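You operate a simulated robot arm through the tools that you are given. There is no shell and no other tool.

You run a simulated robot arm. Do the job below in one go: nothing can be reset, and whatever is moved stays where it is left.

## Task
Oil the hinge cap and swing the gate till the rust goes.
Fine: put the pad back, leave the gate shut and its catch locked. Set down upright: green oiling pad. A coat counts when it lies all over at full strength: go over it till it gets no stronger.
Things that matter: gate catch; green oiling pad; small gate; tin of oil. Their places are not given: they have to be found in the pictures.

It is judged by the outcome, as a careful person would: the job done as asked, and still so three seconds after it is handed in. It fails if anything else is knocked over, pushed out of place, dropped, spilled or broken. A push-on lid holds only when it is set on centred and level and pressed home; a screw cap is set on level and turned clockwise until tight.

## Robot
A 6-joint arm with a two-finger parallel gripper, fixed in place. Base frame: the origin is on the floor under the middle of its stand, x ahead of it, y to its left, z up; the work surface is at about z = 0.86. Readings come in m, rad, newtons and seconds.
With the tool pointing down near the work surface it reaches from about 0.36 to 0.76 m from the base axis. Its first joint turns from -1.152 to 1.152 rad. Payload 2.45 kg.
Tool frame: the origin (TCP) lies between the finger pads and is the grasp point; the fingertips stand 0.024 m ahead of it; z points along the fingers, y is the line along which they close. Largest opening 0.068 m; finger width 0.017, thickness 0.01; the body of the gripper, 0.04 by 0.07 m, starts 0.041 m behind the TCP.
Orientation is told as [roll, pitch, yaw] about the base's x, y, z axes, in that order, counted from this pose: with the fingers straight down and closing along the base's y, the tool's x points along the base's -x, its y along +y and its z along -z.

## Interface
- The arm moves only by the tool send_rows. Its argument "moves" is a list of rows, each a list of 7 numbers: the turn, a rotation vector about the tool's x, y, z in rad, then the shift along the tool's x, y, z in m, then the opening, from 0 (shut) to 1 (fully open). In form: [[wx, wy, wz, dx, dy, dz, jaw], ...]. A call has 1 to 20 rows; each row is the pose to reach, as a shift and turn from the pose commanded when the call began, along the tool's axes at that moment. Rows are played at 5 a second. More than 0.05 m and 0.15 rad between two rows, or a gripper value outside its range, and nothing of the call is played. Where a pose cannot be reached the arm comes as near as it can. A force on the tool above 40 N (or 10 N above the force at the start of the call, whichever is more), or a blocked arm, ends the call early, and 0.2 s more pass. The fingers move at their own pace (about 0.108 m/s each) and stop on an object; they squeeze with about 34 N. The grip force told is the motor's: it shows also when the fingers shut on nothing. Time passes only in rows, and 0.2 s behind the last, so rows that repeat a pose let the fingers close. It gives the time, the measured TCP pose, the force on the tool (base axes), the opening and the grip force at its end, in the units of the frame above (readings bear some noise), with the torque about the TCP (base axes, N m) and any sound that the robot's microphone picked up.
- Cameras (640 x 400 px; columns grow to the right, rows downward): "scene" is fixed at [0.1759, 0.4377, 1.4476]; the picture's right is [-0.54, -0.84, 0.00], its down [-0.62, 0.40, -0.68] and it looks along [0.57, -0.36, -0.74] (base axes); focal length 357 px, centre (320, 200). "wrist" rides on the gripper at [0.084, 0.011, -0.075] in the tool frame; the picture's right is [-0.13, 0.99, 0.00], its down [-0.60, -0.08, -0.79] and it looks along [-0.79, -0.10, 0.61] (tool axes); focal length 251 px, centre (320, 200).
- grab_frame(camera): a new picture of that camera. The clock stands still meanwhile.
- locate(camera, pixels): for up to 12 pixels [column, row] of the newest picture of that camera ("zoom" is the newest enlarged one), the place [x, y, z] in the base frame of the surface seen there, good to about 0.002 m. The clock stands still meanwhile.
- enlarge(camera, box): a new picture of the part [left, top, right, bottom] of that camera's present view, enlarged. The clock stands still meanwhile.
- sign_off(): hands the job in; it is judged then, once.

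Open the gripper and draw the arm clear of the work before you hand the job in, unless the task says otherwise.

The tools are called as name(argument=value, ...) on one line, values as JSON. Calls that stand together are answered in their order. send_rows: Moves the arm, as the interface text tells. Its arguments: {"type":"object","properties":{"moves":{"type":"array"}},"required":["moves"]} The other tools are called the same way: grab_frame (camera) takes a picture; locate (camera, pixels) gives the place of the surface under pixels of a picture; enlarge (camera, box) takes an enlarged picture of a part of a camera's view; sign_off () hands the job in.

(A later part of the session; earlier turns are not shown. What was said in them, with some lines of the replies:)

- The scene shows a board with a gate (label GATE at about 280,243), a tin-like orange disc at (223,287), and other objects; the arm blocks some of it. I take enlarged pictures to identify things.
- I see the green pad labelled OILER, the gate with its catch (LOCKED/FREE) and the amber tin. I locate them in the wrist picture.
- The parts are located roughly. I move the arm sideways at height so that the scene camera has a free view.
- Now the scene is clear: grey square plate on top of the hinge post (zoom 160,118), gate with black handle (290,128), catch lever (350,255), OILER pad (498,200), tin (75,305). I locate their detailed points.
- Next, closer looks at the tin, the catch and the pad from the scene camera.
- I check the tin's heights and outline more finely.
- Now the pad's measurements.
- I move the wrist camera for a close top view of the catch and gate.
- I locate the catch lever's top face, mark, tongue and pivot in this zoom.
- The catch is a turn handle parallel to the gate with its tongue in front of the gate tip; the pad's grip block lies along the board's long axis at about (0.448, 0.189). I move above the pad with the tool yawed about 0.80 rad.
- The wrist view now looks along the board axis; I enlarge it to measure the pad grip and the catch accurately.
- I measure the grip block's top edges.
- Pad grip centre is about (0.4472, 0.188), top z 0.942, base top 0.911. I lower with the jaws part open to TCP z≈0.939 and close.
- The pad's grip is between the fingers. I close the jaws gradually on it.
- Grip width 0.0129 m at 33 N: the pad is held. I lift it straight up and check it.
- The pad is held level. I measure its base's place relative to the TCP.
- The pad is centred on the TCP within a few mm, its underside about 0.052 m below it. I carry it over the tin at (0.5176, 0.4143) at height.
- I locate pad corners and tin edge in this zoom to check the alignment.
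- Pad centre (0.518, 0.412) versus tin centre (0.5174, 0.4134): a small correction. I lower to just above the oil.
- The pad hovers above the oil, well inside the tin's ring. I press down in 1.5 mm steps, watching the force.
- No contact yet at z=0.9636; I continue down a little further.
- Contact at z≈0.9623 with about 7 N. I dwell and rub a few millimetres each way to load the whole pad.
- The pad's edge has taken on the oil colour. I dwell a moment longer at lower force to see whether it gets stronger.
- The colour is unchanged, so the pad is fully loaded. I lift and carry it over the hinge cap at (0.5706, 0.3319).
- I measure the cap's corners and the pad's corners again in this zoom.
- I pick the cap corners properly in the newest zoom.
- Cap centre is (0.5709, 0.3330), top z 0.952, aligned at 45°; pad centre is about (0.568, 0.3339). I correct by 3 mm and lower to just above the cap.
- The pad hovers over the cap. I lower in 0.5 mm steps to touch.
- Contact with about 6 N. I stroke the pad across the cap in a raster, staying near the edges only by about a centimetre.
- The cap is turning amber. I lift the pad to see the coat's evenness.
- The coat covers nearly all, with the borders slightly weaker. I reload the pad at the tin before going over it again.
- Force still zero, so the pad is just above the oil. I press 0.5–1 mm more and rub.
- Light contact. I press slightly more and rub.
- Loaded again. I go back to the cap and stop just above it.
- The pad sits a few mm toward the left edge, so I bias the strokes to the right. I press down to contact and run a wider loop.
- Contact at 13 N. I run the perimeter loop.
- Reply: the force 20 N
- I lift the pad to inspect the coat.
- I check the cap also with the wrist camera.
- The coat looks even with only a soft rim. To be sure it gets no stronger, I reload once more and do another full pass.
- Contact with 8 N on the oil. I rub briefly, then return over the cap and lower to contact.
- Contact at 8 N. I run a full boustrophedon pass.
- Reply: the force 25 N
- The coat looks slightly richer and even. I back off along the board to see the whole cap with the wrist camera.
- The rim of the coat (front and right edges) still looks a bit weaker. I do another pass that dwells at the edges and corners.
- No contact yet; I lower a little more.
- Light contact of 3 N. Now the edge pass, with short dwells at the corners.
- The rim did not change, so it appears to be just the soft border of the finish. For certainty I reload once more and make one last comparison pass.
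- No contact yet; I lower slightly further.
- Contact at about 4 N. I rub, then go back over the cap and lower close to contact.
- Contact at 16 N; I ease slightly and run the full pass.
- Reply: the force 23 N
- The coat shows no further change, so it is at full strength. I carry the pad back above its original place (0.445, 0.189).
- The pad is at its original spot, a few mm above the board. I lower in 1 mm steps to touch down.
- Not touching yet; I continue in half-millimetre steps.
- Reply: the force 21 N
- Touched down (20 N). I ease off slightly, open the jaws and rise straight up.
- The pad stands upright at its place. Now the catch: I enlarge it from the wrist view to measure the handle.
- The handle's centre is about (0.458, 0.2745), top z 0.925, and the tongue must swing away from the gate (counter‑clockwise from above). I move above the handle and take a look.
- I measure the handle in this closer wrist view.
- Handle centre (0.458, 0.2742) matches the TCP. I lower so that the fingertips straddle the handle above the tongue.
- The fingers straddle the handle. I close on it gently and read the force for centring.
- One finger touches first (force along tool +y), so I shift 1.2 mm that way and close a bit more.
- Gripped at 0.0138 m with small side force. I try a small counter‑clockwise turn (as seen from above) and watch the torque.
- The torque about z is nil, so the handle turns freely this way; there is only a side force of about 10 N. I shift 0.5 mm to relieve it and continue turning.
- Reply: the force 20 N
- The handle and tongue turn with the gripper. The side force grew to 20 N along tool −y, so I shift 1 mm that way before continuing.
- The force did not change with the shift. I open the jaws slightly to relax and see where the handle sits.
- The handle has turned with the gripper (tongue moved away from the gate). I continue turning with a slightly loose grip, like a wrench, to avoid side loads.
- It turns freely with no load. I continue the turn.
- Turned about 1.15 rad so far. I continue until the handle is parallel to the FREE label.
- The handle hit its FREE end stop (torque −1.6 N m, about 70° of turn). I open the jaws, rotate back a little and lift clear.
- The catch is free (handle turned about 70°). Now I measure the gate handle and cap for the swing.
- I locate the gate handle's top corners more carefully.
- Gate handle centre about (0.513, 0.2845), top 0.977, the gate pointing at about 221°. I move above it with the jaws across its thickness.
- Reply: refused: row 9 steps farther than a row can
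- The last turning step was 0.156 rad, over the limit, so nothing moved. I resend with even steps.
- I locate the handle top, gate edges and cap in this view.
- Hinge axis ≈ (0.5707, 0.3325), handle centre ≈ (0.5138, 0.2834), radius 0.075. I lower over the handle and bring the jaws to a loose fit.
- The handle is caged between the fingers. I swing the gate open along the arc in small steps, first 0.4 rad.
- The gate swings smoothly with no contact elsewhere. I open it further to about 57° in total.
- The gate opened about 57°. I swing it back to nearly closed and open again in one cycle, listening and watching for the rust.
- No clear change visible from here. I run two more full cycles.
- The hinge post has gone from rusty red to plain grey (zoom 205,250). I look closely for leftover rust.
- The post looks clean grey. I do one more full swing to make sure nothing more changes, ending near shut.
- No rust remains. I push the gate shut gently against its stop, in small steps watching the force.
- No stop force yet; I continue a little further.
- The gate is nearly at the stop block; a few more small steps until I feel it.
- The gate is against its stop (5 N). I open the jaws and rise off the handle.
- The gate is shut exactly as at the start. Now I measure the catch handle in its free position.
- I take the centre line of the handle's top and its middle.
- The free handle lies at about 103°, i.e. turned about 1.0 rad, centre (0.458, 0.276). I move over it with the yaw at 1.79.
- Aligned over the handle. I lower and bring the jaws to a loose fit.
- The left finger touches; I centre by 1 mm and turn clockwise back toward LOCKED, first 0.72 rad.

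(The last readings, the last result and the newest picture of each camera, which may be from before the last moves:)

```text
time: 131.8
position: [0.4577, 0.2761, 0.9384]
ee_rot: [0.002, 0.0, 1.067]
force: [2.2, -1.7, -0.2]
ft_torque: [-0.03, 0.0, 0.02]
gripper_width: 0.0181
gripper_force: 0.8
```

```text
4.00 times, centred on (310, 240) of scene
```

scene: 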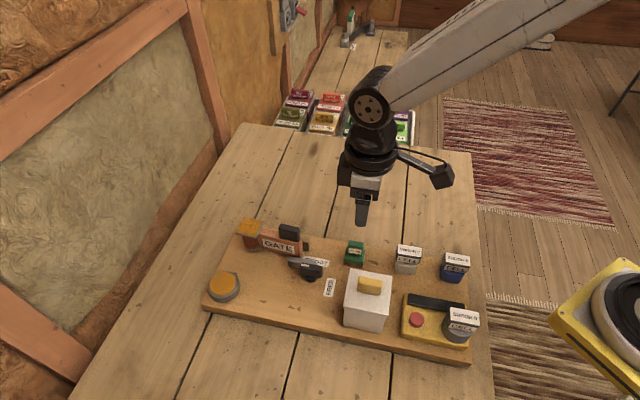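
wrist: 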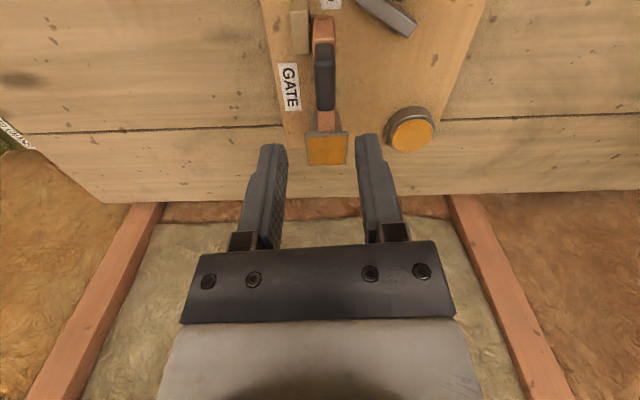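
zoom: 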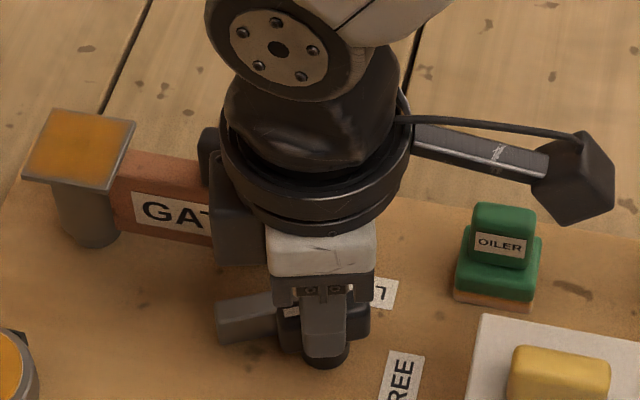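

It follows with some lag. I continue toward the LOCKED end, watching the torque.

send_rows(moves=[[0, 0, 0.08, 0, 0, 0, 0.22], [0, 0, 0.16, 0, 0, 0, 0.22], [0, 0, 0.24, 0, 0, 0, 0.22], [0, 0, 0.3, 0, 0, 0, 0.22], [0, 0, 0.3, 0, 0, 0, 0.22]])

enlarge(camera="wrist", box=[220, 50, 420, 250])

```text
time: 133.0
position: [0.4583, 0.2756, 0.9395]
ee_rot: [0.002, -0.001, 0.768]
force: [3.2, -0.6, 0.7]
ft_torque: [-0.01, -0.05, 0.01]
gripper_width: 0.0167
gripper_force: 1.0
```

```text
2.00 times, centred on (320, 150) of wrist
```

zoom: 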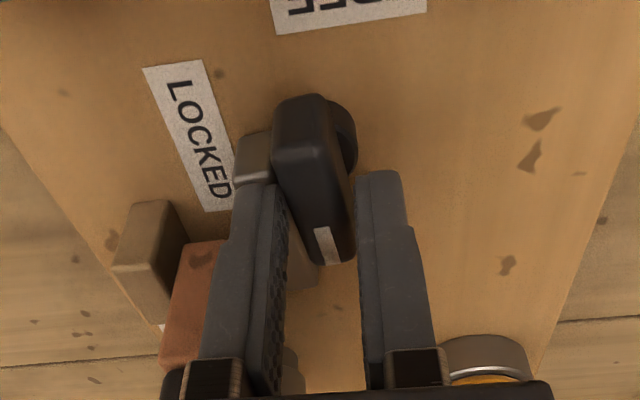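

Still about 0.1 rad short because of the loose fit; I turn on in small steps.

send_rows(moves=[[0, 0, 0.05, 0, 0, 0, 0.21], [0, 0, 0.1, 0, 0, 0, 0.21], [0, 0, 0.14, 0, 0, 0, 0.21], [0, 0, 0.14, 0, 0, 0, 0.21]])

enlarge(camera="wrist", box=[220, 50, 420, 250])

```text
time: 134.0
position: [0.4597, 0.277, 0.9397]
ee_rot: [0.001, 0.0, 0.629]
force: [2.0, -4.1, 1.8]
ft_torque: [-0.11, -0.01, 0.06]
gripper_width: 0.0176
gripper_force: 2.3
```

```text
2.00 times, centred on (320, 150) of wrist
```

zoom: 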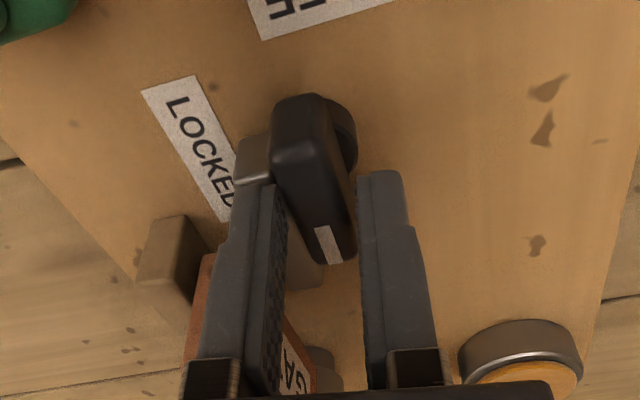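

Slight resistance is beginning. I turn another 0.1 rad to feel the end stop.

send_rows(moves=[[0, 0, 0.04, 0, 0, 0, 0.21], [0, 0, 0.08, 0, 0, 0, 0.21], [0, 0, 0.1, 0, 0, 0, 0.21], [0, 0, 0.1, 0, 0, 0, 0.21]])

enlarge(camera="wrist", box=[220, 50, 420, 250])

enlarge(camera="scene", box=[250, 190, 370, 290])

```text
time: 135.0
position: [0.4603, 0.2763, 0.9379]
ee_rot: [0.002, 0.0, 0.528]
force: [8.6, -4.1, 1.7]
ft_torque: [-0.1, -0.2, 0.11]
gripper_width: 0.0206
gripper_force: 4.0
```

```text
2.00 times, centred on (320, 150) of wrist
```

zoom: 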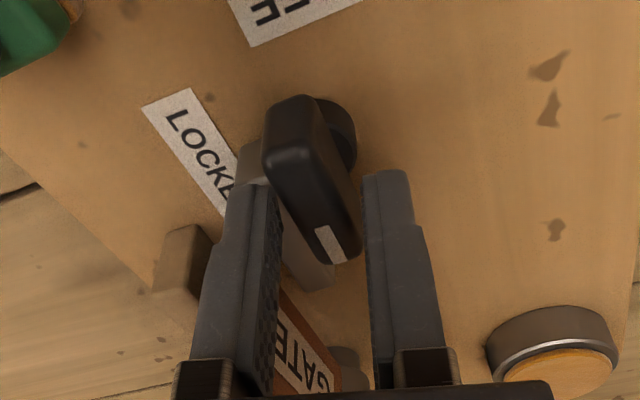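

```text
4.00 times, centred on (310, 240) of scene
```

zoom: 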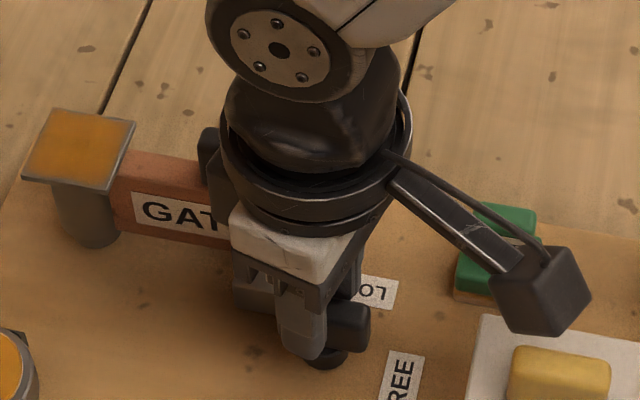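

The handle is against its LOCKED stop. I open the jaws while turning back to its line, then lift off and inspect.

send_rows(moves=[[0, 0, -0.06, 0, 0, 0, 0.35], [0, 0, -0.14, 0, 0, 0, 0.5], [0, 0, -0.22, 0, 0, 0, 0.5], [0, 0, -0.26, 0, 0, 0, 0.5], [0, 0, -0.26, 0, 0, -0.03, 0.5], [0, 0, -0.26, 0, 0, -0.07, 0.5], [0, 0, -0.26, 0, 0, -0.11, 0.5], [0, 0, -0.26, 0, 0, -0.13, 0.5], [0, 0, -0.26, 0, 0, -0.13, 0.5]])

grab_frame(camera="scene")

enlarge(camera="scene", box=[200, 190, 400, 315])

enlarge(camera="scene", box=[280, 235, 345, 290])

```text
time: 137.0
position: [0.4597, 0.2774, 1.0689]
ee_rot: [0.001, -0.001, 0.788]
force: [-0.3, 0.0, 0.3]
ft_torque: [-0.01, 0.01, -0.03]
gripper_width: 0.0341
gripper_force: 0.1
```

```text
taken
```

scene: 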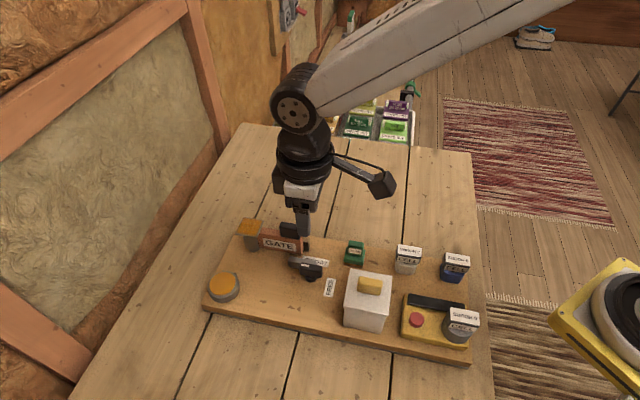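

```text
3.20 times, centred on (300, 252) of scene
```

zoom: 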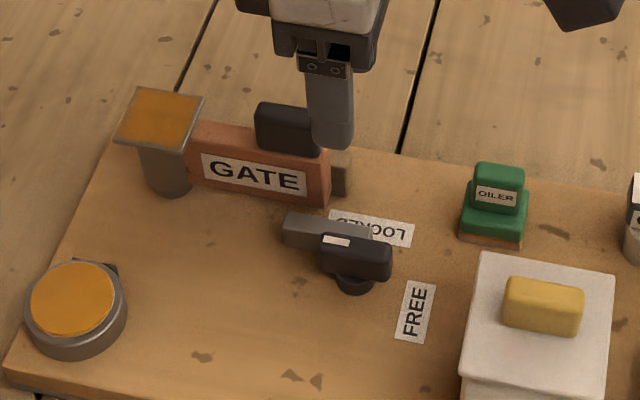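

```text
7.27 times, centred on (312, 262) of scene
```

zoom: 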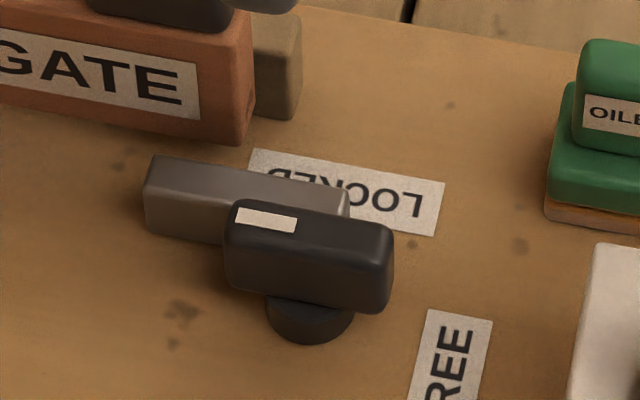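

The catch, gate and stop look exactly as at the start, the post is free of rust, the cap is coated and the pad stands upright at its place. I draw the arm up and away with the gripper open.

send_rows(moves=[[0, 0, 0, 0, 0, -0.045, 0.7], [0, 0, 0, 0, 0, -0.09, 0.9], [0, 0, 0, 0, 0, -0.13, 1], [0, 0, 0, 0.0304, -0.0302, -0.13, 1], [0, 0, 0, 0.0608, -0.0604, -0.13, 1], [0, 0, 0, 0.0912, -0.0906, -0.13, 1], [0, 0, 0, 0.1216, -0.1209, -0.13, 1], [0, 0, 0, 0.1519, -0.1511, -0.13, 1], [0, 0, 0, 0.1823, -0.1813, -0.13, 1], [0, 0, 0, 0.2127, -0.2115, -0.13, 1], [0, 0, 0, 0.2431, -0.2417, -0.13, 1], [0, 0, 0, 0.2735, -0.2719, -0.13, 1], [0, 0, 0, 0.2735, -0.2719, -0.13, 1]])

grab_frame(camera="scene")

enlarge(camera="scene", box=[200, 190, 400, 315])

enlarge(camera="scene", box=[230, 210, 310, 265])

```text
time: 139.8
position: [0.4615, -0.1092, 1.1969]
ee_rot: [0.001, -0.001, 0.792]
force: [0.8, 0.4, -0.6]
ft_torque: [0.0, -0.01, -0.05]
gripper_width: 0.0678
gripper_force: 0.1
```

```text
taken
```

scene: 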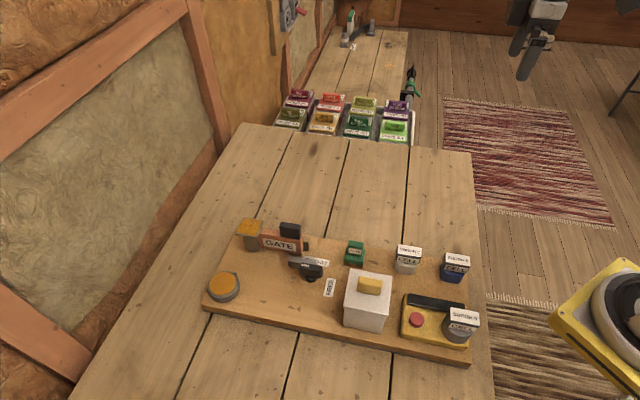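

```text
3.20 times, centred on (300, 252) of scene
```

zoom: 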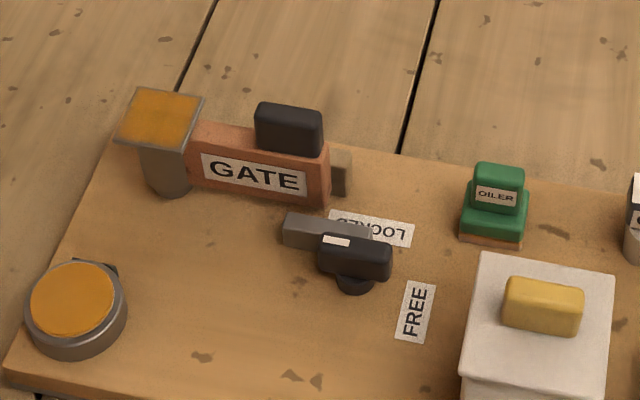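

```text
7.27 times, centred on (270, 238) of scene
```

zoom: 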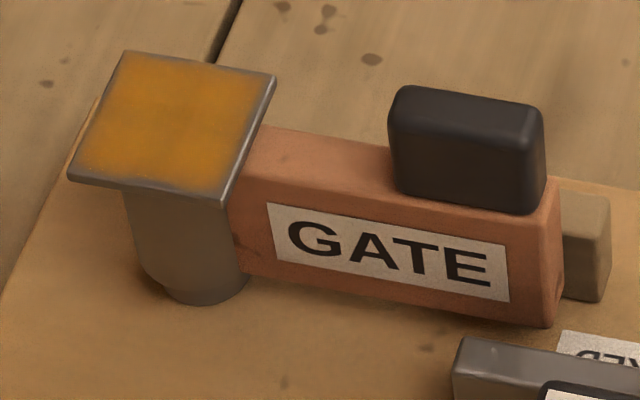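

The final pictures show the cap evenly coated, the post clean, the gate shut, the catch at LOCKED, the pad upright and everything else in place, with the arm clear. I hand the job in.

sign_off()

```text
The job is handed in.
```

The hinge cap is oiled, the rust is gone, and the job is handed in; no verdict came back.

- **Oil coat:** I went over the cap five times, reloading the pad from the tin three times after the first loading. The last passes made no visible difference. A thin, soft rim remains all round the edge. It did not change even when I dwelt on the edges, so I took it to be part of the finish.
- **Rust:** after about three full swings of roughly 57° the hinge post had turned from red-brown to plain grey. One more swing changed nothing.
- **Gate and catch:** the gate is shut against its stop and the catch is back at its LOCKED stop. Both look the same in the pictures as they did at the start.
- **Oiling pad:** it stands upright about 3 mm from where it began, and its underside is now stained with oil.

Nothing else on the board appears to have moved. The gripper is open and the arm is clear of the work.
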